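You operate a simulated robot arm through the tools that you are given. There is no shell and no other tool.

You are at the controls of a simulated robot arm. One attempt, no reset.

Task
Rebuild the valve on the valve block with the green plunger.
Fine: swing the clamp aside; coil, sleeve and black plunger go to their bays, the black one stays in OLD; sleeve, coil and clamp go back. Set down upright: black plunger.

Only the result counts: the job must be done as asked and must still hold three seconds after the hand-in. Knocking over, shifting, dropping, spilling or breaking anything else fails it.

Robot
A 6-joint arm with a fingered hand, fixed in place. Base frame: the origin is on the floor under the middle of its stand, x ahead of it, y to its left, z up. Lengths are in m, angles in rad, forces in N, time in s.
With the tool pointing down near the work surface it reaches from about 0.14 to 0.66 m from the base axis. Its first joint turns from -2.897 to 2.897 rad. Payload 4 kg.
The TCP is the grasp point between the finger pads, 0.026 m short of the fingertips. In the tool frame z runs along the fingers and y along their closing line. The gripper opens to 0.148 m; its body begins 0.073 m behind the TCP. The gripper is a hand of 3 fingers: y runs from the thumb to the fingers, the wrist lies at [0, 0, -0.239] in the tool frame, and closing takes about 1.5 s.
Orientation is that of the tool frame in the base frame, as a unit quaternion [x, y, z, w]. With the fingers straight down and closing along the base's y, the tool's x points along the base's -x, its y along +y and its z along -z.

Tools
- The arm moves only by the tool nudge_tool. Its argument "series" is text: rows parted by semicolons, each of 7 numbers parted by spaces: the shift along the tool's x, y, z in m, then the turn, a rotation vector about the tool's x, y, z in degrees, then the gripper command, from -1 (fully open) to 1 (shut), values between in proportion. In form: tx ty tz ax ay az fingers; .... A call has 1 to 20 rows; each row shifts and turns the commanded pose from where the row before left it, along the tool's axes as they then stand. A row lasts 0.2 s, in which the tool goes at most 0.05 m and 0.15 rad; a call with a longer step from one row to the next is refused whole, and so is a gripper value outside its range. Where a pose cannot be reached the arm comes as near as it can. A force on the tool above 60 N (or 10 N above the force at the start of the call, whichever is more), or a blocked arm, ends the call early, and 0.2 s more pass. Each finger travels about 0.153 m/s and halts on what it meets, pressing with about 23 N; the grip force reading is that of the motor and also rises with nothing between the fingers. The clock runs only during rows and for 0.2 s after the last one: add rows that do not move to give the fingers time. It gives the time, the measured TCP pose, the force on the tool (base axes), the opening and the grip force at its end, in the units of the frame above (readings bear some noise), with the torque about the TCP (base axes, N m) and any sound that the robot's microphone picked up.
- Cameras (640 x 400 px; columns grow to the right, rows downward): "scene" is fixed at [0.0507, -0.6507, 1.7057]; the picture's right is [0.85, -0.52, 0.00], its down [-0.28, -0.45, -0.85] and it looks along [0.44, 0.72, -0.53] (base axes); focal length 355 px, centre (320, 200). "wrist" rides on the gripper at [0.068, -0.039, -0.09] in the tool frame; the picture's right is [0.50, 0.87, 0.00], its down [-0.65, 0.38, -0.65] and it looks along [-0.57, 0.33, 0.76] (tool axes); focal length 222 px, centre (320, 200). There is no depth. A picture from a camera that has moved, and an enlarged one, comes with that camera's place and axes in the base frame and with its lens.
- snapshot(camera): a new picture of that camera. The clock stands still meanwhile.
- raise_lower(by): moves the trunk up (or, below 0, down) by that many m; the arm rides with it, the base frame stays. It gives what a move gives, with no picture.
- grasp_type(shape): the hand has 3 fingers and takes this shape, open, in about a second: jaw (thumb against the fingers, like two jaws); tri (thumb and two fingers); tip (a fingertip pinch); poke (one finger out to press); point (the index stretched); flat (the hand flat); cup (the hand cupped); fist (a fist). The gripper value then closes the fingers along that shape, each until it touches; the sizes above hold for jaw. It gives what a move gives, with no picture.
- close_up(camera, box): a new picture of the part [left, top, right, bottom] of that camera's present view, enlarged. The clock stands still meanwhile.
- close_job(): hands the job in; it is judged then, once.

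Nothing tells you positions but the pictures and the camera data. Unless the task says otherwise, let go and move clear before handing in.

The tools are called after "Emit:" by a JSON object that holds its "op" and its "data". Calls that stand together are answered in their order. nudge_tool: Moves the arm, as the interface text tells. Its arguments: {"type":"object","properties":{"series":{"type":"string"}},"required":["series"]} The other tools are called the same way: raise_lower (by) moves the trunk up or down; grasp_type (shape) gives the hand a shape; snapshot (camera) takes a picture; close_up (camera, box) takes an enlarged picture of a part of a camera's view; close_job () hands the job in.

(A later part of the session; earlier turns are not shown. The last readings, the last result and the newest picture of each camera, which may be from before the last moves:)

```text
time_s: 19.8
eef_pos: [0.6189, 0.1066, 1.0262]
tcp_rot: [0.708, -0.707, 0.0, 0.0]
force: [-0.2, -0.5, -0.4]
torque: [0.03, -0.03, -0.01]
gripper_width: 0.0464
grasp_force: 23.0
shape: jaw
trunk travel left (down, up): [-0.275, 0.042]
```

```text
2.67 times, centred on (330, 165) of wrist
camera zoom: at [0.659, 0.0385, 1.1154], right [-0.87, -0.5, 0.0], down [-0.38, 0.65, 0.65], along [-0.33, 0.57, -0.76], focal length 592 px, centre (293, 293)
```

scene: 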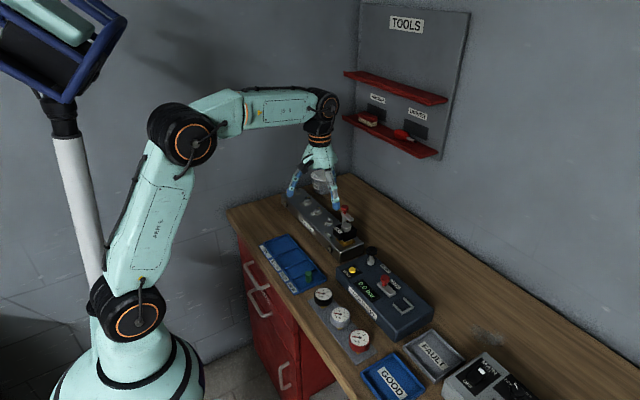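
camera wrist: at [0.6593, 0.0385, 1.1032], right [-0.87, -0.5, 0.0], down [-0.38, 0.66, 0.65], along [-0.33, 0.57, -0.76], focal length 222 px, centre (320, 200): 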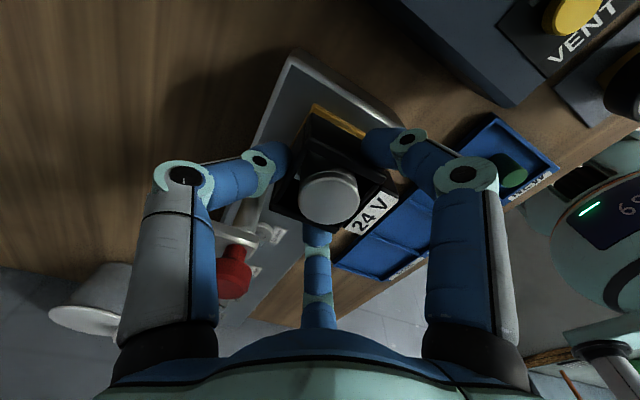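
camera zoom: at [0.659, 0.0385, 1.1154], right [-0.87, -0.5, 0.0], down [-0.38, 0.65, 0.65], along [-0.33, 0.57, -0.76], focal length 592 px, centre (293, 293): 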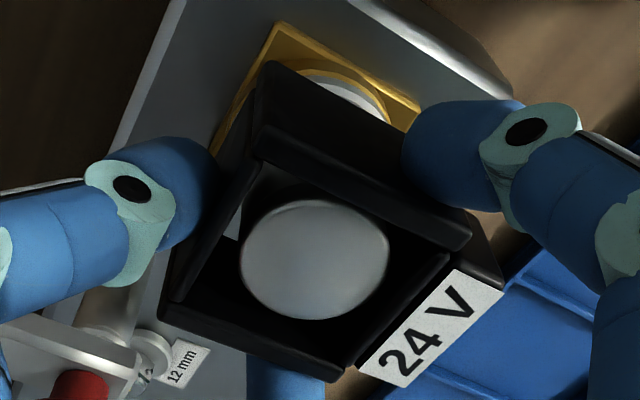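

Only the coil rises; the sleeve stays seated. I'll lift it clear and get a look at the tray.

Emit:
{"op": "nudge_tool", "data": {"series": "0 0 -0.012 0 0 0 1; 0 0 -0.016 0 0 0 1; 0 0 -0.02 0 0 0 1; 0 0 -0.02 0 0 0 1; 0 0 0 0 0 0 1"}}

Emit:
{"op": "close_up", "data": {"camera": "scene", "box": [300, 170, 400, 260]}}

Emit:
{"op": "snapshot", "data": {"camera": "wrist"}}

Emit:
{"op": "close_up", "data": {"camera": "scene", "box": [255, 230, 330, 295]}}

```text
time_s: 21.0
eef_pos: [0.6207, 0.1064, 1.0953]
tcp_rot: [-0.706, 0.708, 0.002, -0.001]
force: [0.4, 0.2, -0.9]
torque: [0.0, -0.02, 0.01]
gripper_width: 0.0463
grasp_force: 22.3
shape: jaw
trunk travel left (down, up): [-0.275, 0.042]
```

```text
4.44 times, centred on (350, 215) of scene
camera zoom: at [0.0507, -0.6507, 1.7057], right [0.85, -0.52, 0.0], down [-0.28, -0.45, -0.85], along [0.44, 0.72, -0.53], focal length 1578 px, centre (187, 133)
```

zoom: 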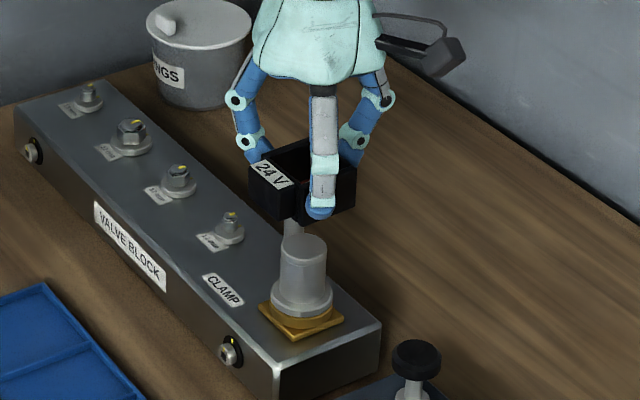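

```text
taken
camera wrist: at [0.6592, 0.0391, 1.1838], right [-0.87, -0.5, 0.0], down [-0.38, 0.66, 0.65], along [-0.33, 0.57, -0.76], focal length 222 px, centre (320, 200)
```

wrist: 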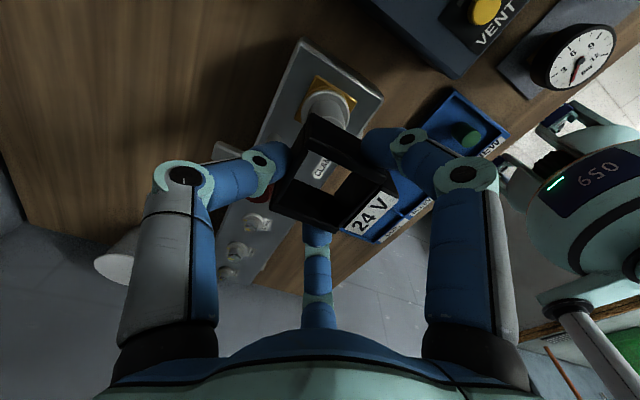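

```text
6.15 times, centred on (292, 262) of scene
camera zoom: at [0.0507, -0.6507, 1.7057], right [0.85, -0.52, 0.0], down [-0.28, -0.45, -0.85], along [0.44, 0.72, -0.53], focal length 2185 px, centre (489, -185)
```

zoom: 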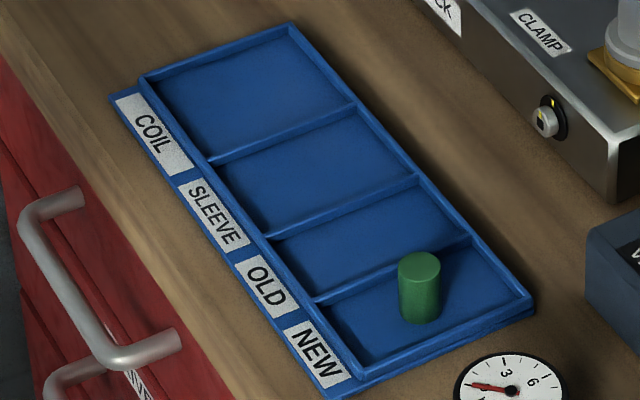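

The coil is free. My two views agree on a tray rim at z of about 0.912, with the COIL bay centred near (0.442, 0.250). I'll zoom in to get the floor depth and plunger size.

Emit:
{"op": "close_up", "data": {"camera": "scene", "box": [300, 260, 340, 285]}}

Emit:
{"op": "close_up", "data": {"camera": "scene", "box": [270, 232, 320, 264]}}

Emit:
{"op": "close_up", "data": {"camera": "scene", "box": [335, 205, 385, 255]}}

```text
16.00 times, centred on (320, 272) of scene
camera zoom: at [0.0507, -0.6507, 1.7057], right [0.85, -0.52, 0.0], down [-0.28, -0.45, -0.85], along [0.44, 0.72, -0.53], focal length 5680 px, centre (320, -960)
```

zoom: 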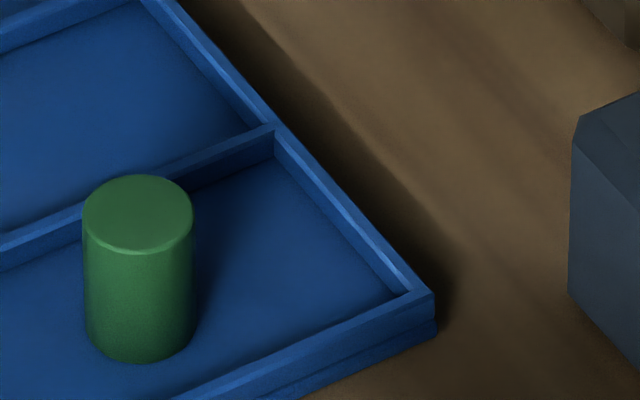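

```text
12.50 times, centred on (295, 248) of scene
camera zoom: at [0.0507, -0.6507, 1.7057], right [0.85, -0.52, 0.0], down [-0.28, -0.45, -0.85], along [0.44, 0.72, -0.53], focal length 4438 px, centre (632, -400)
```

zoom: 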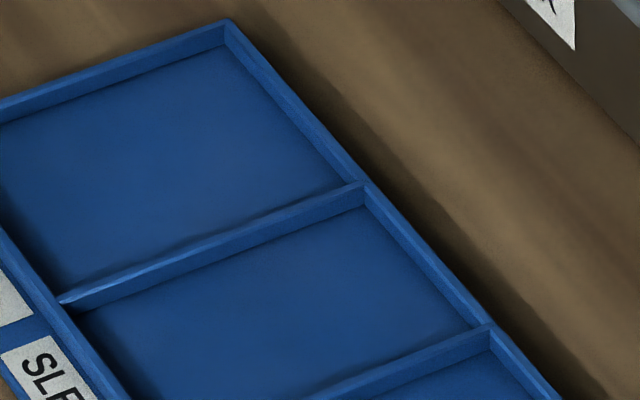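

```text
8.00 times, centred on (360, 230) of scene
camera zoom: at [0.0507, -0.6507, 1.7057], right [0.85, -0.52, 0.0], down [-0.28, -0.45, -0.85], along [0.44, 0.72, -0.53], focal length 2840 px, centre (0, -40)
```

zoom: 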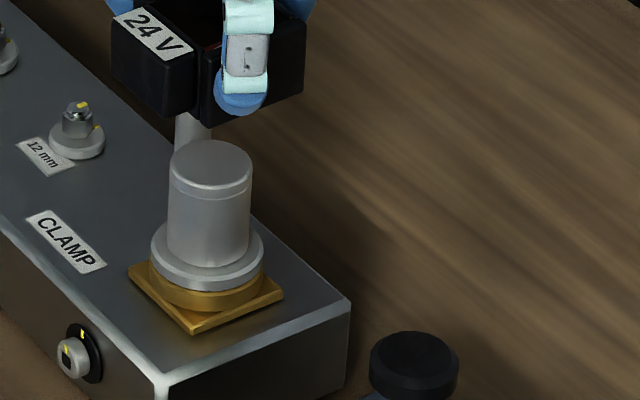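

Rim is about 8 mm above the floor (floor about 0.904). I'll carry the coil in −x first, clear of the knob, then over to the COIL bay.

Emit:
{"op": "nudge_tool", "data": {"series": "0 0.03 0 0 0 0 1; 0 0.045 0 0 0 0 1; 0 0.045 0 0 0 0 1; -0.036 0.012 0 0 0 0 1; -0.036 0.012 0 0 0 0 1; -0.036 0.012 0.01 0 0 0 1; -0.0366 0.0117 0.01 0 0 0 1; 0 0 0.015 0 0 0 1; 0 0 0 0 0 0 1"}}

Emit:
{"op": "snapshot", "data": {"camera": "wrist"}}

Emit:
{"op": "close_up", "data": {"camera": "scene", "box": [230, 190, 350, 290]}}

```text
time_s: 23.0
eef_pos: [0.4512, 0.2515, 1.06]
tcp_rot: [-0.707, 0.707, -0.001, 0.001]
force: [-0.6, 0.5, -1.8]
torque: [-0.01, 0.02, 0.03]
gripper_width: 0.0464
grasp_force: 23.4
shape: jaw
trunk travel left (down, up): [-0.275, 0.042]
```

```text
taken
camera wrist: at [0.4911, 0.1836, 1.1479], right [-0.87, -0.5, 0.0], down [-0.38, 0.66, 0.65], along [-0.33, 0.57, -0.76], focal length 222 px, centre (320, 200)
```

wrist: 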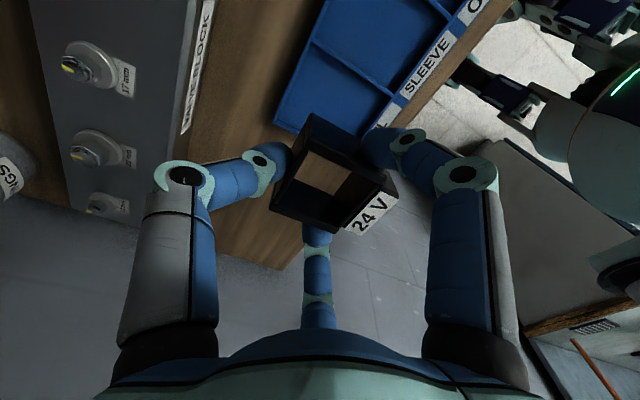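

```text
4.00 times, centred on (290, 240) of scene
camera zoom: at [0.0507, -0.6507, 1.7057], right [0.85, -0.52, 0.0], down [-0.28, -0.45, -0.85], along [0.44, 0.72, -0.53], focal length 1420 px, centre (440, 40)
```

zoom: 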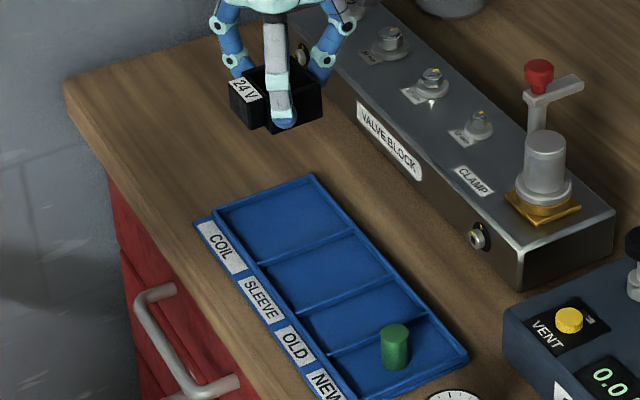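

Emit:
{"op": "close_up", "data": {"camera": "wrist", "box": [250, 0, 490, 150]}}

Emit:
{"op": "close_up", "data": {"camera": "wrist", "box": [260, 90, 420, 250]}}

```text
2.67 times, centred on (370, 75) of wrist
camera zoom: at [0.4911, 0.1836, 1.1479], right [-0.87, -0.5, 0.0], down [-0.38, 0.66, 0.65], along [-0.33, 0.57, -0.76], focal length 592 px, centre (187, 533)
```

zoom: 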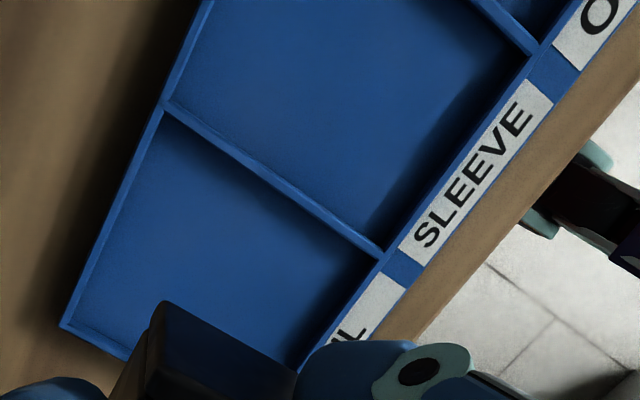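

```text
2.50 times, centred on (340, 170) of wrist
camera zoom: at [0.4911, 0.1836, 1.1479], right [-0.87, -0.5, 0.0], down [-0.38, 0.66, 0.65], along [-0.33, 0.57, -0.76], focal length 555 px, centre (270, 275)
```

zoom: 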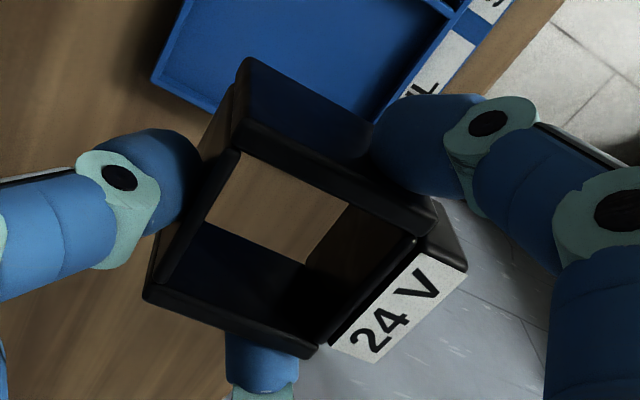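

Emit:
{"op": "nudge_tool", "data": {"series": "0.003 -0.001 0.03 0 0 0 1; 0 0 0.03 0 0 0 1; 0 0 0.03 0 0 0 1; 0 0 0.012 0 0 0 1; 0 0 0 0 0 0 1"}}

Emit:
{"op": "close_up", "data": {"camera": "scene", "box": [250, 210, 330, 270]}}

Emit:
{"op": "snapshot", "data": {"camera": "wrist"}}

```text
time_s: 24.2
eef_pos: [0.4535, 0.2479, 0.9577]
tcp_rot: [0.707, -0.707, -0.001, 0.0]
force: [-0.3, 0.2, -1.0]
torque: [-0.01, 0.0, -0.01]
gripper_width: 0.0462
grasp_force: 23.2
shape: jaw
trunk travel left (down, up): [-0.275, 0.042]
```

```text
6.67 times, centred on (290, 240) of scene
camera zoom: at [0.0507, -0.6507, 1.7057], right [0.85, -0.52, 0.0], down [-0.28, -0.45, -0.85], along [0.44, 0.72, -0.53], focal length 2367 px, centre (520, -67)
```

zoom: 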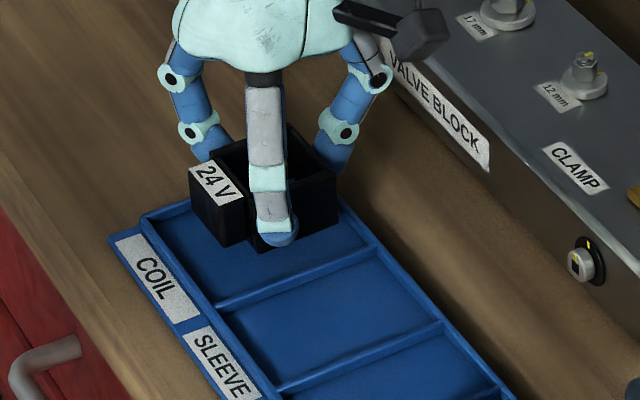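

```text
taken
camera wrist: at [0.4926, 0.1798, 1.0464], right [-0.87, -0.5, 0.0], down [-0.38, 0.66, 0.65], along [-0.33, 0.57, -0.76], focal length 222 px, centre (320, 200)
```

wrist: 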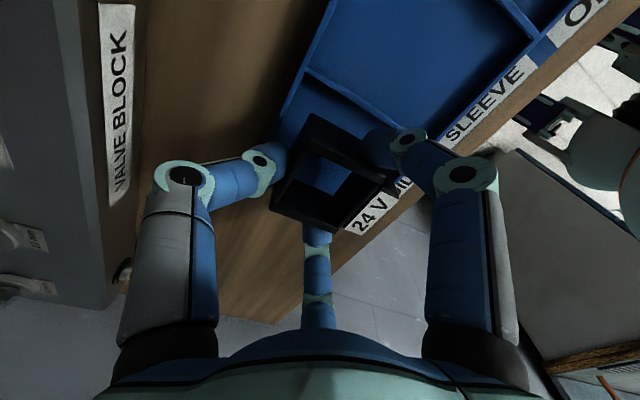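

Positioned over the COIL bay and still about 1 cm high. I'll lower in small steps and watch the force.

Emit:
{"op": "nudge_tool", "data": {"series": "0 0 0.005 0 0 0 1; 0 0 0.004 0 0 0 1; 0 0 0 0 0 0 1"}}

Emit:
{"op": "close_up", "data": {"camera": "scene", "box": [260, 220, 320, 260]}}

Emit:
{"op": "close_up", "data": {"camera": "wrist", "box": [240, 80, 440, 250]}}

```text
time_s: 25.0
eef_pos: [0.4531, 0.2471, 0.9476]
tcp_rot: [-0.707, 0.707, -0.001, 0.001]
force: [0.0, -0.6, -0.8]
torque: [-0.01, -0.02, 0.0]
gripper_width: 0.0464
grasp_force: 23.5
shape: jaw
trunk travel left (down, up): [-0.275, 0.042]
```

```text
10.00 times, centred on (290, 240) of scene
camera zoom: at [0.0507, -0.6507, 1.7057], right [0.85, -0.52, 0.0], down [-0.28, -0.45, -0.85], along [0.44, 0.72, -0.53], focal length 3550 px, centre (620, -200)
```

zoom: 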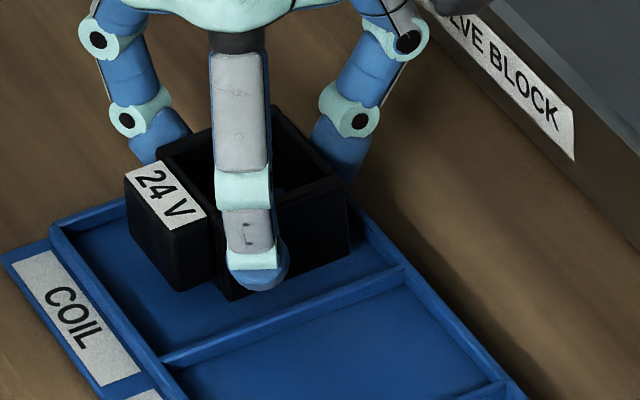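

```text
2.35 times, centred on (340, 165) of wrist
camera zoom: at [0.4925, 0.1798, 1.0373], right [-0.87, -0.5, 0.0], down [-0.38, 0.66, 0.65], along [-0.33, 0.57, -0.76], focal length 523 px, centre (273, 282)
```

zoom: 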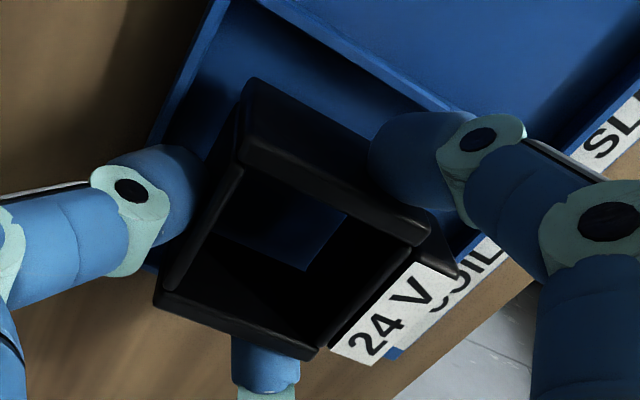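

Emit:
{"op": "nudge_tool", "data": {"series": "0 0 0.003 0 0 0 1; 0 0 0.002 0 0 0 1; 0 0 0 0 0 0 1"}}

Emit:
{"op": "close_up", "data": {"camera": "scene", "box": [270, 230, 310, 255]}}

```text
time_s: 25.8
eef_pos: [0.4528, 0.2463, 0.9435]
tcp_rot: [0.707, -0.707, 0.001, -0.001]
force: [0.3, 1.0, 2.7]
torque: [0.02, 0.06, 0.01]
gripper_width: 0.0465
grasp_force: 23.1
shape: jaw
trunk travel left (down, up): [-0.275, 0.042]
```

```text
16.00 times, centred on (290, 242) of scene
camera zoom: at [0.0507, -0.6507, 1.7057], right [0.85, -0.52, 0.0], down [-0.28, -0.45, -0.85], along [0.44, 0.72, -0.53], focal length 5680 px, centre (800, -480)
```

zoom: 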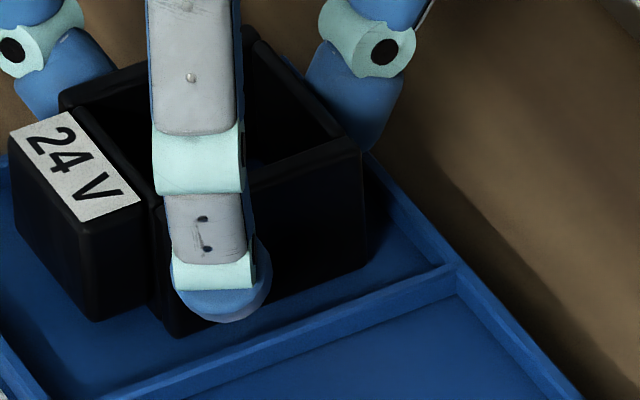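

Light contact (force z rose to +2.7 N), so the coil is on the bay floor. I'll open slightly and lift away.

Emit:
{"op": "nudge_tool", "data": {"series": "0 0 0 0 0 0 0.3; 0 0 0 0 0 0 0.1; 0 0 0 0 0 0 0.05; 0 0 -0.003 0 0 0 0.05; 0 0 -0.006 0 0 0 0.05; 0 0 -0.01 0 0 0 0; 0 0 -0.02 0 0 0 0; 0 0 -0.03 0 0 0 0; 0 0 -0.03 0 0 0 0; 0 0 0 0 0 0 0"}}

Emit:
{"op": "close_up", "data": {"camera": "scene", "box": [250, 200, 330, 260]}}

Emit:
{"op": "snapshot", "data": {"camera": "wrist"}}

```text
time_s: 28.0
eef_pos: [0.4518, 0.2474, 1.0431]
tcp_rot: [0.707, -0.707, 0.0, -0.001]
force: [0.3, 0.7, 0.6]
torque: [-0.03, -0.01, -0.02]
gripper_width: 0.0735
grasp_force: 0.0
shape: jaw
trunk travel left (down, up): [-0.275, 0.042]
```

```text
6.67 times, centred on (290, 230) of scene
camera zoom: at [0.0507, -0.6507, 1.7057], right [0.85, -0.52, 0.0], down [-0.28, -0.45, -0.85], along [0.44, 0.72, -0.53], focal length 2367 px, centre (520, 0)
```

zoom: 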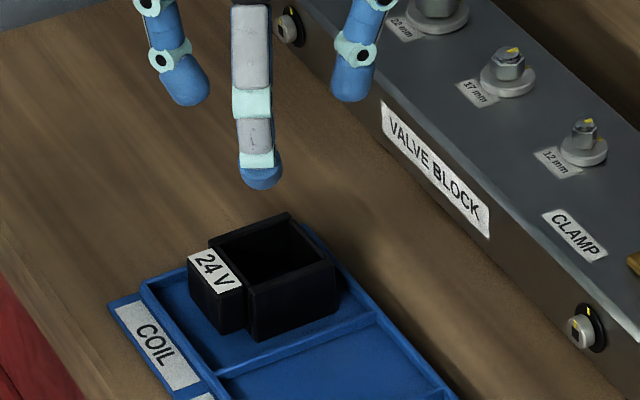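

```text
taken
camera wrist: at [0.4915, 0.1801, 1.1312], right [-0.87, -0.5, 0.0], down [-0.38, 0.66, 0.65], along [-0.33, 0.57, -0.76], focal length 222 px, centre (320, 200)
```

wrist: 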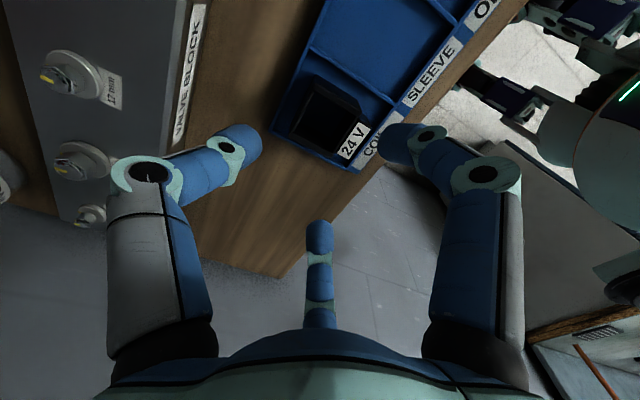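

The coil sits in its bay. Next I'll return above the sleeve at about (0.615, 0.1045).

Emit:
{"op": "nudge_tool", "data": {"series": "0 0 -0.03 0 0 0 0; 0 0 -0.025 0 0 0 0; 0.036 -0.012 0 0 0 0 0; 0.036 -0.012 0 0 0 0 0; 0.036 -0.012 0 0 0 0 0; 0.035 -0.012 0 0 0 0 0; 0 -0.04 0 0 0 0 0; 0 -0.04 0 0 0 0 0; 0 -0.035 0 0 0 0 0; 0 0 0 0 0 0 0"}}

Emit:
{"op": "close_up", "data": {"camera": "wrist", "box": [240, 60, 400, 180]}}

Emit:
{"op": "close_up", "data": {"camera": "scene", "box": [310, 180, 390, 250]}}

```text
time_s: 30.2
eef_pos: [0.6165, 0.1048, 1.0985]
tcp_rot: [-0.707, 0.707, -0.001, 0.0]
force: [0.1, -0.4, 0.1]
torque: [0.01, 0.01, 0.0]
gripper_width: 0.0737
grasp_force: 0.1
shape: jaw
trunk travel left (down, up): [-0.275, 0.042]
```

```text
3.33 times, centred on (320, 120) of wrist
camera zoom: at [0.6546, 0.038, 1.1873], right [-0.87, -0.5, 0.0], down [-0.38, 0.65, 0.65], along [-0.33, 0.57, -0.76], focal length 740 px, centre (320, 467)
```

zoom: 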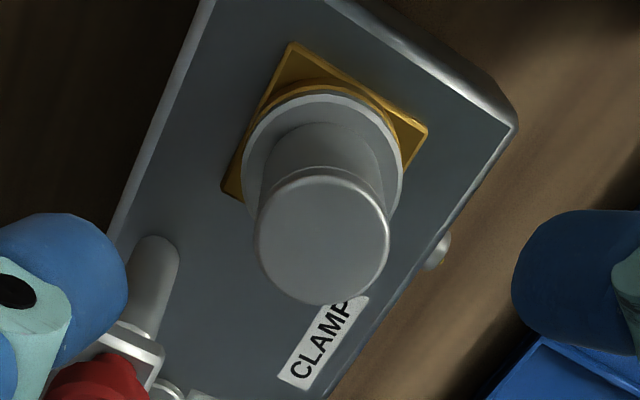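

```text
5.71 times, centred on (350, 215) of scene
camera zoom: at [0.0507, -0.6507, 1.7057], right [0.85, -0.52, 0.0], down [-0.28, -0.45, -0.85], along [0.44, 0.72, -0.53], focal length 2029 px, centre (149, 114)
```

zoom: 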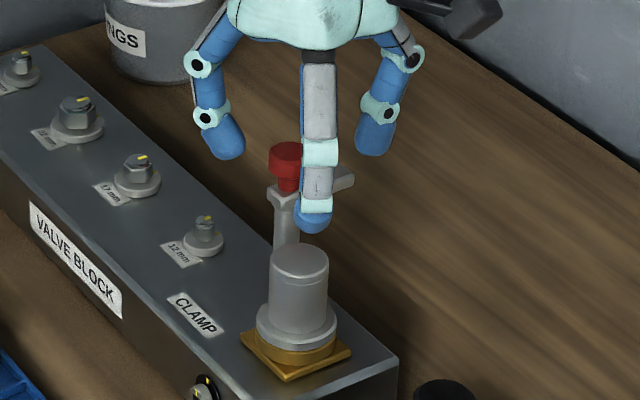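

The sleeve is centred under the hand. I'll descend and grip the upper cylinder, above the flange.

Emit:
{"op": "nudge_tool", "data": {"series": "0 0 0.022 0 0 0 0; 0 0 0.022 0 0 0 0; 0 0 0.022 0 0 0 0; 0 0 0.0165 0 0 0 0; 0 0 0 0 0 0 0.3; 0 0 0 0 0 0 0.5; 0 0 0 0 0 0 1; 0 0 0 0 0 0 1; 0 0 0 0 0 0 1; 0 0 0 0 0 0 1"}}

Emit:
{"op": "close_up", "data": {"camera": "wrist", "box": [220, 90, 420, 240]}}

Emit:
{"op": "close_up", "data": {"camera": "scene", "box": [320, 195, 384, 250]}}

```text
time_s: 32.4
eef_pos: [0.6152, 0.1044, 1.0158]
tcp_rot: [0.707, -0.707, 0.0, 0.0]
force: [-0.1, -0.1, -0.6]
torque: [0.0, -0.01, 0.03]
gripper_width: 0.0278
grasp_force: 22.9
shape: jaw
trunk travel left (down, up): [-0.275, 0.042]
```

```text
2.67 times, centred on (320, 165) of wrist
camera zoom: at [0.6554, 0.0371, 1.1042], right [-0.87, -0.5, 0.0], down [-0.38, 0.66, 0.65], along [-0.33, 0.57, -0.76], focal length 592 px, centre (320, 293)
```

zoom: 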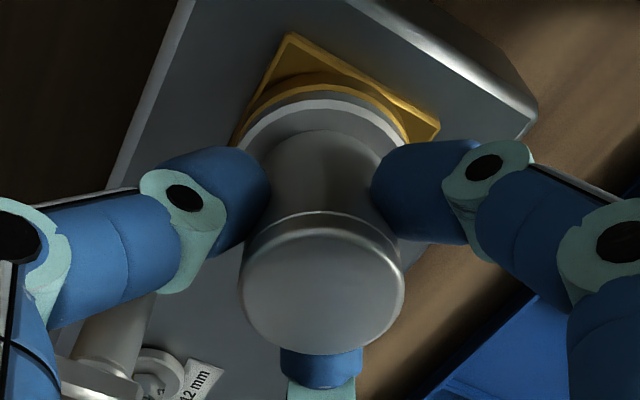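

```text
7.27 times, centred on (352, 222) of scene
camera zoom: at [0.0507, -0.6507, 1.7057], right [0.85, -0.52, 0.0], down [-0.28, -0.45, -0.85], along [0.44, 0.72, -0.53], focal length 2582 px, centre (87, 36)
```

zoom: 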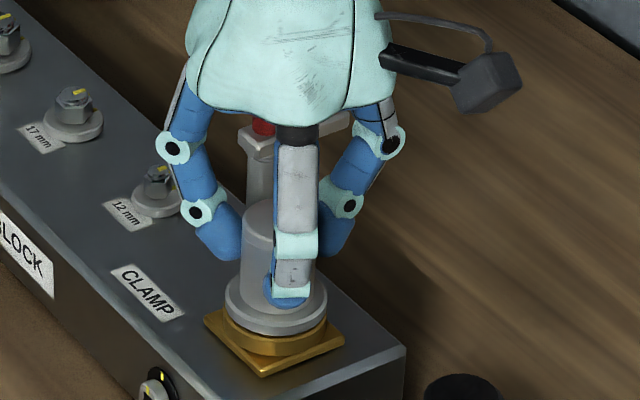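

The sleeve is gripped. I'll lift slowly and watch for the plunger.

Emit:
{"op": "nudge_tool", "data": {"series": "0 0 -0.005 0 0 0 1; 0 0 -0.006 0 0 0 1; 0 0 -0.008 0 0 0 1; 0 0 0 0 0 0 1"}}

Emit:
{"op": "close_up", "data": {"camera": "scene", "box": [320, 195, 384, 250]}}

```text
time_s: 33.4
eef_pos: [0.6154, 0.1039, 1.033]
tcp_rot: [0.707, -0.707, 0.0, 0.0]
force: [-0.3, -0.2, -1.0]
torque: [0.02, 0.0, 0.0]
gripper_width: 0.028
grasp_force: 23.0
shape: jaw
trunk travel left (down, up): [-0.275, 0.042]
```

```text
7.27 times, centred on (352, 222) of scene
camera zoom: at [0.0507, -0.6507, 1.7057], right [0.85, -0.52, 0.0], down [-0.28, -0.45, -0.85], along [0.44, 0.72, -0.53], focal length 2582 px, centre (87, 36)
```

zoom: 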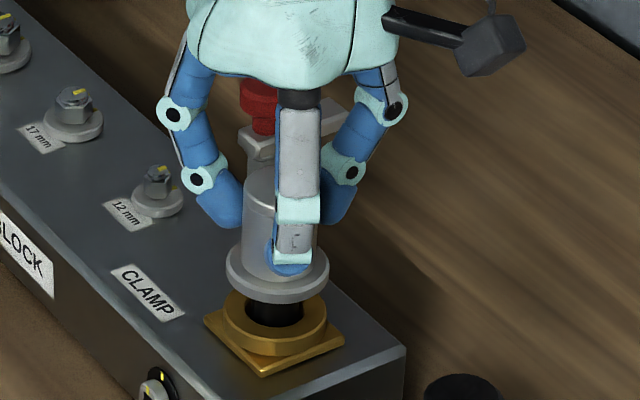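

The black plunger stays in the brass seat. I'll lift the sleeve the rest of the way.

Emit:
{"op": "nudge_tool", "data": {"series": "0 0 -0.012 0 0 0 1; 0 0 -0.016 0 0 0 1; 0 0 -0.02 0 0 0 1; 0 0 -0.018 0 0 0 1; 0 0 0 0 0 0 1"}}

Emit:
{"op": "close_up", "data": {"camera": "scene", "box": [320, 180, 384, 250]}}

Emit:
{"op": "close_up", "data": {"camera": "wrist", "box": [220, 60, 420, 240]}}

Emit:
{"op": "close_up", "data": {"camera": "scene", "box": [335, 222, 375, 252]}}

```text
time_s: 34.6
eef_pos: [0.6165, 0.1042, 1.0997]
tcp_rot: [0.707, -0.707, 0.0, 0.001]
force: [0.1, -0.1, -1.0]
torque: [-0.01, -0.02, -0.03]
gripper_width: 0.028
grasp_force: 23.1
shape: jaw
trunk travel left (down, up): [-0.275, 0.042]
```

```text
5.71 times, centred on (352, 215) of scene
camera zoom: at [0.0507, -0.6507, 1.7057], right [0.85, -0.52, 0.0], down [-0.28, -0.45, -0.85], along [0.44, 0.72, -0.53], focal length 2029 px, centre (137, 114)
```

zoom: 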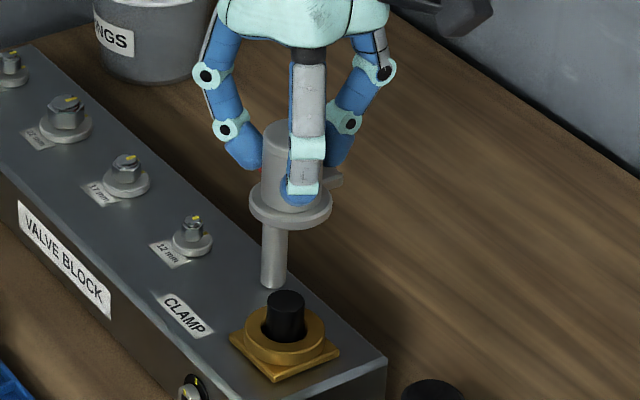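

```text
2.22 times, centred on (320, 150) of wrist
camera zoom: at [0.6552, 0.0375, 1.1885], right [-0.87, -0.5, 0.0], down [-0.38, 0.66, 0.65], along [-0.33, 0.57, -0.76], focal length 494 px, centre (320, 311)
```

zoom: 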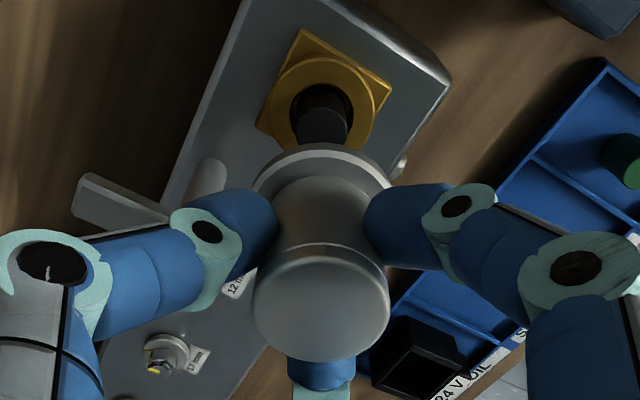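

```text
13.33 times, centred on (355, 237) of scene
camera zoom: at [0.0507, -0.6507, 1.7057], right [0.85, -0.52, 0.0], down [-0.28, -0.45, -0.85], along [0.44, 0.72, -0.53], focal length 4733 px, centre (-147, -293)
```

zoom: 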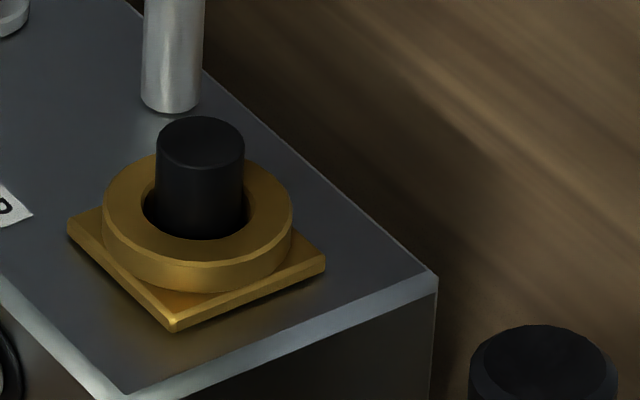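

The sleeve is free and the black plunger stands in the brass ring. I'll carry the sleeve to the SLEEVE bay near (0.441, 0.170).

Emit:
{"op": "nudge_tool", "data": {"series": "-0.0165 0.0439 0 0 0 0 1; -0.0165 0.0439 0 0 0 0 1; -0.0165 0.0439 0 0 0 0 1; -0.0165 0.0439 0 0 0 0 1; 0 0 0.03 0 0 0 1; 0 0 0.03 0 0 0 1; 0 0 0.02 0 0 0 1; 0 0 0 0 0 0 1"}}

Emit:
{"op": "close_up", "data": {"camera": "scene", "box": [250, 210, 340, 280]}}

Emit:
{"op": "snapshot", "data": {"camera": "wrist"}}

```text
time_s: 36.4
eef_pos: [0.4411, 0.1712, 1.0188]
tcp_rot: [0.707, -0.707, 0.001, -0.001]
force: [0.0, 0.5, -0.9]
torque: [0.03, -0.01, 0.0]
gripper_width: 0.0279
grasp_force: 23.3
shape: jaw
trunk travel left (down, up): [-0.275, 0.042]
```

```text
5.71 times, centred on (295, 245) of scene
camera zoom: at [0.0507, -0.6507, 1.7057], right [0.85, -0.52, 0.0], down [-0.28, -0.45, -0.85], along [0.44, 0.72, -0.53], focal length 2029 px, centre (463, -57)
```

zoom: 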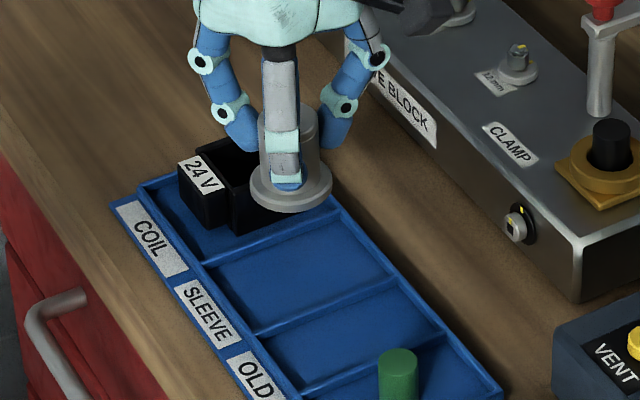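

```text
taken
camera wrist: at [0.4793, 0.1029, 1.1084], right [-0.87, -0.5, 0.0], down [-0.38, 0.66, 0.65], along [-0.33, 0.57, -0.76], focal length 222 px, centre (320, 200)
```

wrist: 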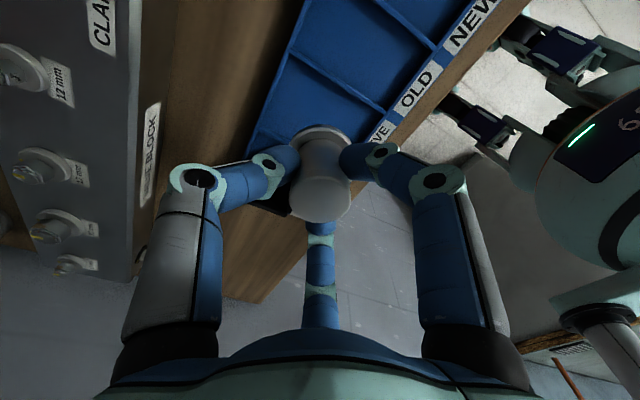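

The projection matches the SLEEVE bay centre. I'll lower the sleeve, with small steps near contact.

Emit:
{"op": "nudge_tool", "data": {"series": "0 0 0.025 0 0 0 1; 0 0 0.02 0 0 0 1; 0 0 0.01 0 0 0 1; 0 0 0 0 0 0 1"}}

Emit:
{"op": "close_up", "data": {"camera": "scene", "box": [260, 220, 330, 270]}}

```text
time_s: 37.4
eef_pos: [0.4413, 0.1707, 0.9645]
tcp_rot: [-0.707, 0.707, -0.001, 0.0]
force: [-0.5, -0.1, -1.0]
torque: [0.03, -0.03, 0.01]
gripper_width: 0.0276
grasp_force: 23.3
shape: jaw
trunk travel left (down, up): [-0.275, 0.042]
```

```text
8.00 times, centred on (295, 245) of scene
camera zoom: at [0.0507, -0.6507, 1.7057], right [0.85, -0.52, 0.0], down [-0.28, -0.45, -0.85], along [0.44, 0.72, -0.53], focal length 2840 px, centre (520, -160)
```

zoom: 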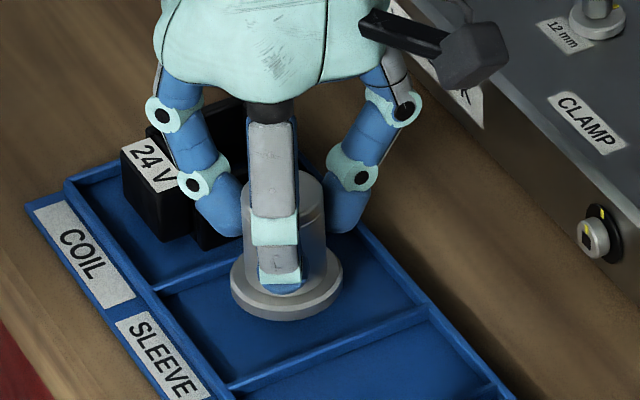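

Emit:
{"op": "nudge_tool", "data": {"series": "0 0 0.004 0 0 0 1; 0 0 0.003 0 0 0 1; 0 0 0 0 0 0 1"}}

Emit:
{"op": "close_up", "data": {"camera": "scene", "box": [270, 230, 320, 262]}}

```text
time_s: 38.2
eef_pos: [0.4403, 0.171, 0.9576]
tcp_rot: [0.707, -0.707, 0.001, -0.001]
force: [0.4, 0.3, -0.3]
torque: [-0.01, 0.0, 0.02]
gripper_width: 0.0279
grasp_force: 23.5
shape: jaw
trunk travel left (down, up): [-0.275, 0.042]
```

```text
12.50 times, centred on (295, 246) of scene
camera zoom: at [0.0507, -0.6507, 1.7057], right [0.85, -0.52, 0.0], down [-0.28, -0.45, -0.85], along [0.44, 0.72, -0.53], focal length 4438 px, centre (632, -375)
```

zoom: 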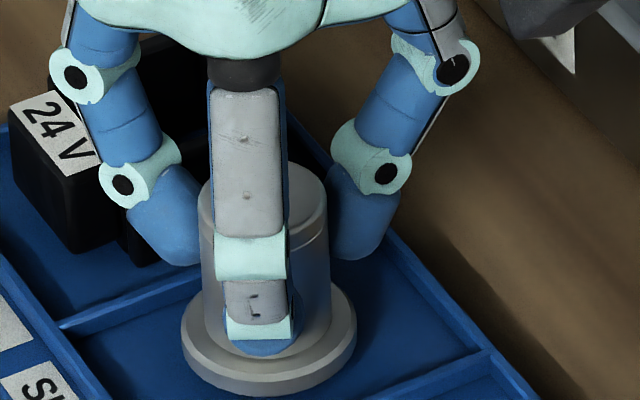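

Emit:
{"op": "nudge_tool", "data": {"series": "0 0 0.002 0 0 0 1; 0 0 0.001 0 0 0 1; 0 0 0 0 0 0 1"}}

Emit:
{"op": "close_up", "data": {"camera": "scene", "box": [270, 230, 320, 262]}}

```text
time_s: 39.0
eef_pos: [0.4398, 0.1696, 0.9546]
tcp_rot: [-0.707, 0.707, 0.0, 0.0]
force: [0.2, 0.7, -0.1]
torque: [-0.01, -0.01, -0.01]
gripper_width: 0.028
grasp_force: 22.8
shape: jaw
trunk travel left (down, up): [-0.275, 0.042]
```

```text
12.50 times, centred on (295, 246) of scene
camera zoom: at [0.0507, -0.6507, 1.7057], right [0.85, -0.52, 0.0], down [-0.28, -0.45, -0.85], along [0.44, 0.72, -0.53], focal length 4438 px, centre (632, -375)
```

zoom: 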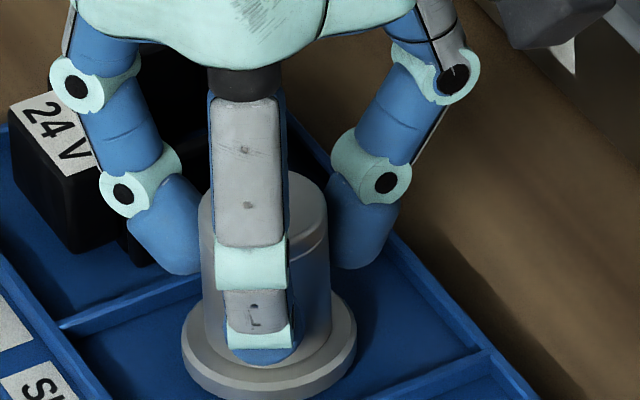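

Emit:
{"op": "nudge_tool", "data": {"series": "0 0 0.0015 0 0 0 1; 0 0 0 0 0 0 1; 0 0 0 0 0 0 1"}}

Emit:
{"op": "close_up", "data": {"camera": "scene", "box": [270, 230, 320, 262]}}

```text
time_s: 39.8
eef_pos: [0.4408, 0.1698, 0.953]
tcp_rot: [-0.707, 0.707, 0.0, 0.0]
force: [-0.5, 0.0, -0.6]
torque: [0.03, 0.0, 0.02]
gripper_width: 0.0279
grasp_force: 22.6
shape: jaw
trunk travel left (down, up): [-0.275, 0.042]
```

```text
12.50 times, centred on (295, 246) of scene
camera zoom: at [0.0507, -0.6507, 1.7057], right [0.85, -0.52, 0.0], down [-0.28, -0.45, -0.85], along [0.44, 0.72, -0.53], focal length 4438 px, centre (632, -375)
```

zoom: 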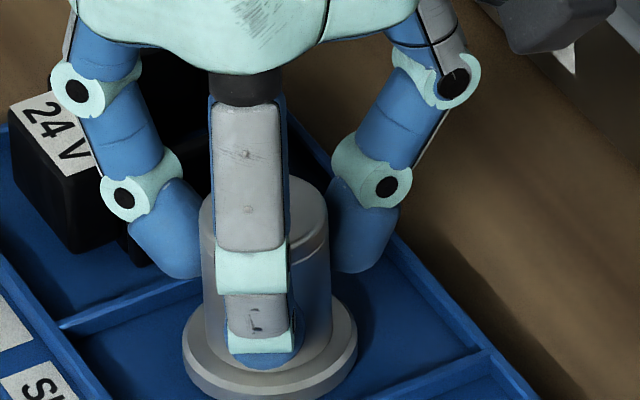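

Emit:
{"op": "nudge_tool", "data": {"series": "0 0 0.0015 0 0 0 1; 0 0 0.0015 0 0 0 1; 0 0 0 0 0 0 1"}}

```text
time_s: 40.6
eef_pos: [0.4402, 0.1706, 0.9512]
tcp_rot: [-0.707, 0.708, 0.0, 0.001]
force: [2.6, 1.4, 16.7]
torque: [0.02, -0.1, -0.03]
gripper_width: 0.0285
grasp_force: 23.6
shape: jaw
trunk travel left (down, up): [-0.275, 0.042]
```

Contact reached (16.7 N). I'll ease up slightly, open a little and lift away.

Emit:
{"op": "nudge_tool", "data": {"series": "0 0 -0.001 0 0 0 1; 0 0 0 0 0 0 0.5; 0 0 0 0 0 0 0.35; 0 0 0 0 0 0 0.3; 0 0 -0.005 0 0 0 0.3; 0 0 -0.01 0 0 0 0.3; 0 0 -0.02 0 0 0 0.3; 0 0 -0.03 0 0 0 0.3; 0 0 -0.04 0 0 0 0.3; 0 0 0 0 0 0 0.3"}}

Emit:
{"op": "close_up", "data": {"camera": "scene", "box": [250, 210, 340, 280]}}

Emit:
{"op": "snapshot", "data": {"camera": "wrist"}}

```text
time_s: 42.8
eef_pos: [0.441, 0.1714, 1.055]
tcp_rot: [0.707, -0.707, -0.001, 0.0]
force: [0.0, 0.7, -0.1]
torque: [0.01, 0.0, -0.03]
gripper_width: 0.0515
grasp_force: 0.0
shape: jaw
trunk travel left (down, up): [-0.275, 0.042]
```

```text
5.71 times, centred on (295, 245) of scene
camera zoom: at [0.0507, -0.6507, 1.7057], right [0.85, -0.52, 0.0], down [-0.28, -0.45, -0.85], along [0.44, 0.72, -0.53], focal length 2029 px, centre (463, -57)
```

zoom: 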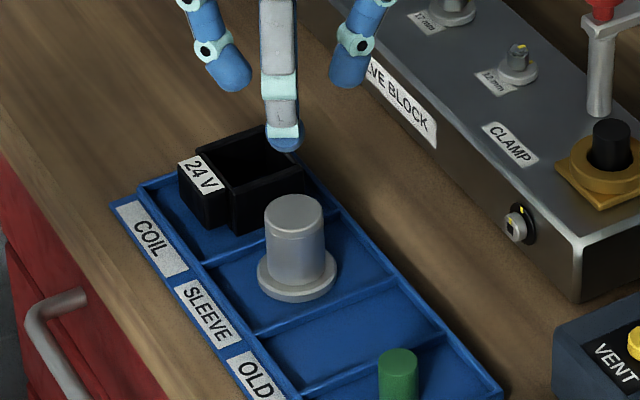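

```text
taken
camera wrist: at [0.4804, 0.1032, 1.1455], right [-0.87, -0.5, 0.0], down [-0.38, 0.66, 0.65], along [-0.33, 0.57, -0.76], focal length 222 px, centre (320, 200)
```

wrist: 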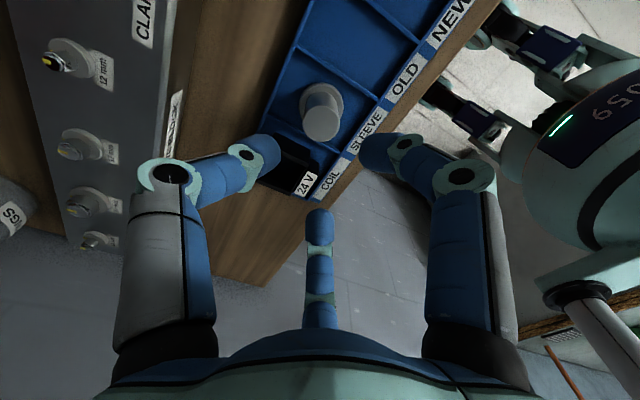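

The sleeve stands in its bay. Next is the black plunger; I'll move above the brass seat and check alignment.

Emit:
{"op": "nudge_tool", "data": {"series": "0.0168 -0.0436 -0.002 0 0 0 0.2; 0.0168 -0.0436 -0.002 0 0 0 0.2; 0.0168 -0.0436 -0.001 0 0 0 0.2; 0.0168 -0.0436 0 0 0 0 0.2; 0 0 0 0 0 0 0.2"}}

Emit:
{"op": "close_up", "data": {"camera": "wrist", "box": [240, 70, 400, 190]}}

Emit:
{"op": "close_up", "data": {"camera": "scene", "box": [320, 195, 384, 250]}}

```text
time_s: 44.0
eef_pos: [0.6136, 0.1032, 1.0603]
tcp_rot: [0.708, -0.707, 0.0, 0.0]
force: [-0.4, 0.0, 0.2]
torque: [0.05, -0.03, 0.04]
gripper_width: 0.0591
grasp_force: 0.0
shape: jaw
trunk travel left (down, up): [-0.275, 0.042]
```

```text
3.33 times, centred on (320, 130) of wrist
camera zoom: at [0.6534, 0.0357, 1.1505], right [-0.87, -0.5, 0.0], down [-0.38, 0.65, 0.65], along [-0.33, 0.57, -0.76], focal length 740 px, centre (320, 433)
```

zoom: 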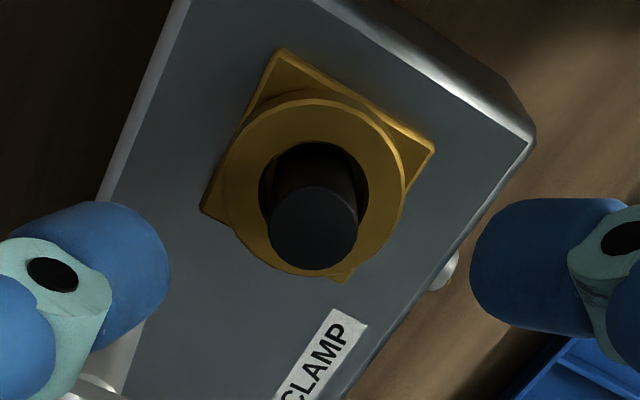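

```text
7.27 times, centred on (352, 222) of scene
camera zoom: at [0.0507, -0.6507, 1.7057], right [0.85, -0.52, 0.0], down [-0.28, -0.45, -0.85], along [0.44, 0.72, -0.53], focal length 2582 px, centre (87, 36)
```

zoom: 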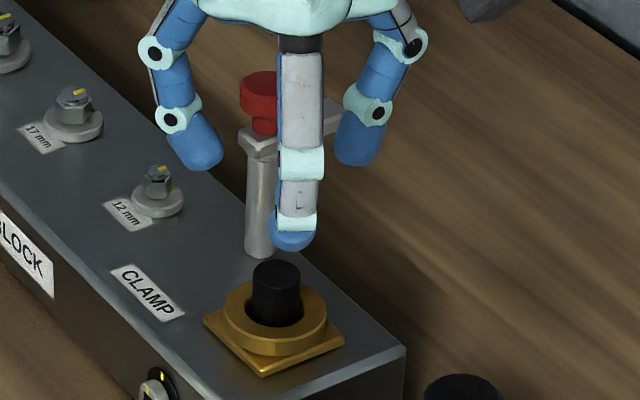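

Emit:
{"op": "nudge_tool", "data": {"series": "-0.0006 -0.002 0.02 0 0 0 0.2; 0 0 0.02 0 0 0 0.2; 0 0 0.017 0 0 0 0.2; 0 0 0 0 0 0 0.2"}}

Emit:
{"op": "close_up", "data": {"camera": "scene", "box": [325, 210, 381, 245]}}

Emit:
{"op": "close_up", "data": {"camera": "wrist", "box": [220, 90, 420, 240]}}

```text
time_s: 45.0
eef_pos: [0.6161, 0.1047, 1.0056]
tcp_rot: [-0.707, 0.707, 0.0, 0.001]
force: [-0.1, 0.6, 0.2]
torque: [-0.01, 0.03, -0.01]
gripper_width: 0.0589
grasp_force: 0.1
shape: jaw
trunk travel left (down, up): [-0.275, 0.042]
```

```text
11.43 times, centred on (353, 228) of scene
camera zoom: at [0.0507, -0.6507, 1.7057], right [0.85, -0.52, 0.0], down [-0.28, -0.45, -0.85], along [0.44, 0.72, -0.53], focal length 4057 px, centre (-57, -114)
```

zoom: 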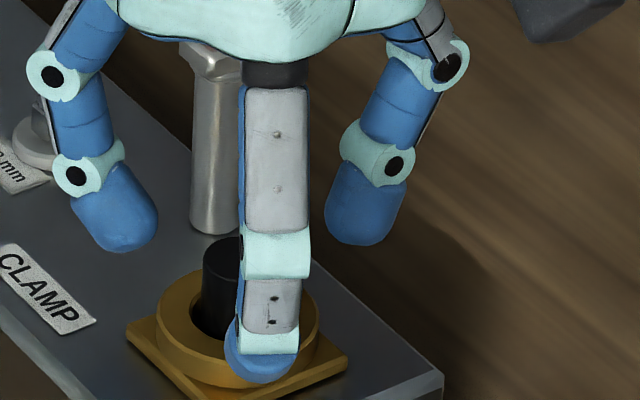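

```text
2.67 times, centred on (320, 165) of wrist
camera zoom: at [0.6559, 0.0364, 1.0931], right [-0.87, -0.5, 0.0], down [-0.38, 0.66, 0.65], along [-0.33, 0.57, -0.76], focal length 592 px, centre (320, 293)
```

zoom: 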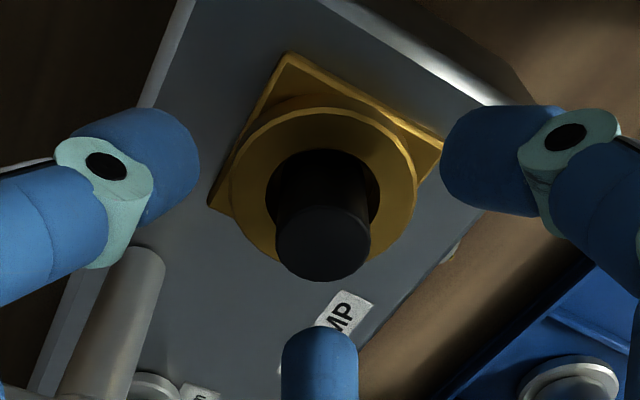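

Aligned, with tips at about 0.977, above the brass ring. Closing on the black plunger.

Emit:
{"op": "nudge_tool", "data": {"series": "0 0 0 0 0 0 0.45; 0 0 0 0 0 0 0.6; 0 0 0 0 0 0 0.7; 0 0 0 0 0 0 1; 0 0 0 0 0 0 1; 0 0 0 0 0 0 1"}}

Emit:
{"op": "close_up", "data": {"camera": "scene", "box": [325, 210, 381, 245]}}

Emit:
{"op": "close_up", "data": {"camera": "wrist", "box": [240, 100, 400, 230]}}

```text
time_s: 46.4
eef_pos: [0.6167, 0.1045, 1.005]
tcp_rot: [0.708, -0.707, 0.0, -0.001]
force: [-0.3, -0.1, 0.7]
torque: [-0.03, 0.01, -0.04]
gripper_width: 0.0162
grasp_force: 23.7
shape: jaw
trunk travel left (down, up): [-0.275, 0.042]
```

```text
11.43 times, centred on (353, 228) of scene
camera zoom: at [0.0507, -0.6507, 1.7057], right [0.85, -0.52, 0.0], down [-0.28, -0.45, -0.85], along [0.44, 0.72, -0.53], focal length 4057 px, centre (-57, -114)
```

zoom: 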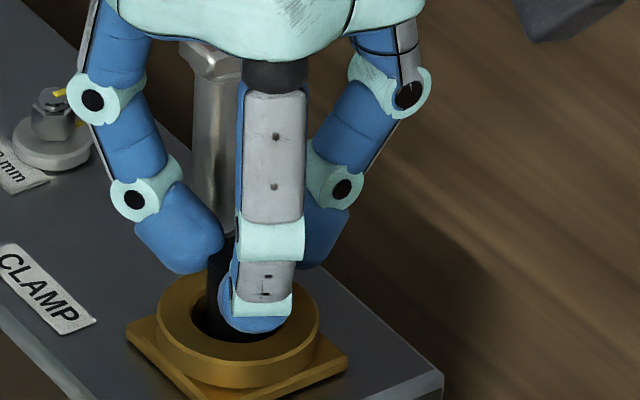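

```text
3.08 times, centred on (320, 165) of wrist
camera zoom: at [0.6561, 0.0365, 1.0934], right [-0.87, -0.5, 0.0], down [-0.38, 0.66, 0.65], along [-0.33, 0.57, -0.76], focal length 684 px, centre (320, 308)
```

zoom: 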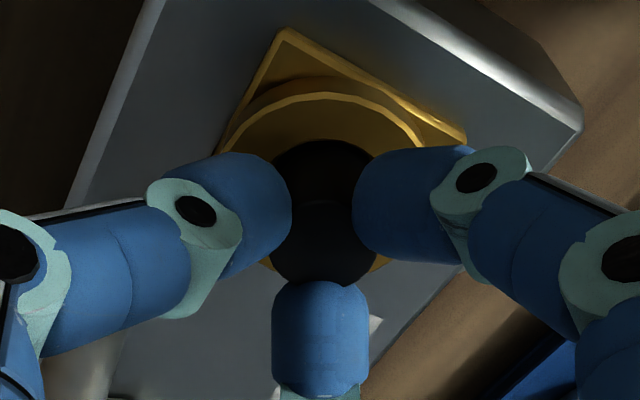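

Emit:
{"op": "nudge_tool", "data": {"series": "0 0 -0.005 0 0 0 1; 0 0 -0.008 0 0 0 1; 0 0 -0.012 0 0 0 1; 0 0 -0.02 0 0 0 1; 0 0 -0.02 0 0 0 1; 0 0 0 0 0 0 1"}}

Emit:
{"op": "close_up", "data": {"camera": "scene", "box": [320, 195, 384, 245]}}

Emit:
{"op": "close_up", "data": {"camera": "scene", "box": [335, 205, 367, 225]}}

```text
time_s: 47.8
eef_pos: [0.6175, 0.1043, 1.0697]
tcp_rot: [0.707, -0.707, 0.001, -0.001]
force: [0.2, 0.1, -1.0]
torque: [-0.01, 0.0, 0.02]
gripper_width: 0.0161
grasp_force: 23.2
shape: jaw
trunk travel left (down, up): [-0.275, 0.042]
```

```text
8.00 times, centred on (352, 220) of scene
camera zoom: at [0.0507, -0.6507, 1.7057], right [0.85, -0.52, 0.0], down [-0.28, -0.45, -0.85], along [0.44, 0.72, -0.53], focal length 2840 px, centre (64, 40)
```

zoom: 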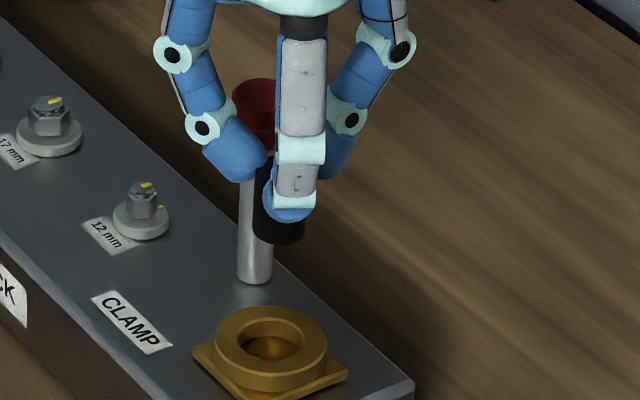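

```text
16.00 times, centred on (351, 215) of scene
camera zoom: at [0.0507, -0.6507, 1.7057], right [0.85, -0.52, 0.0], down [-0.28, -0.45, -0.85], along [0.44, 0.72, -0.53], focal length 5680 px, centre (-176, -40)
```

zoom: 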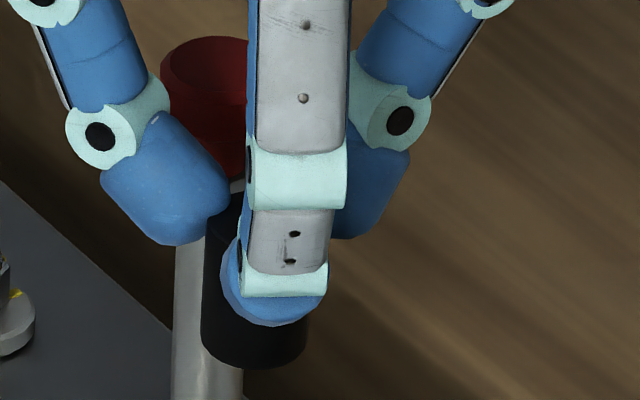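

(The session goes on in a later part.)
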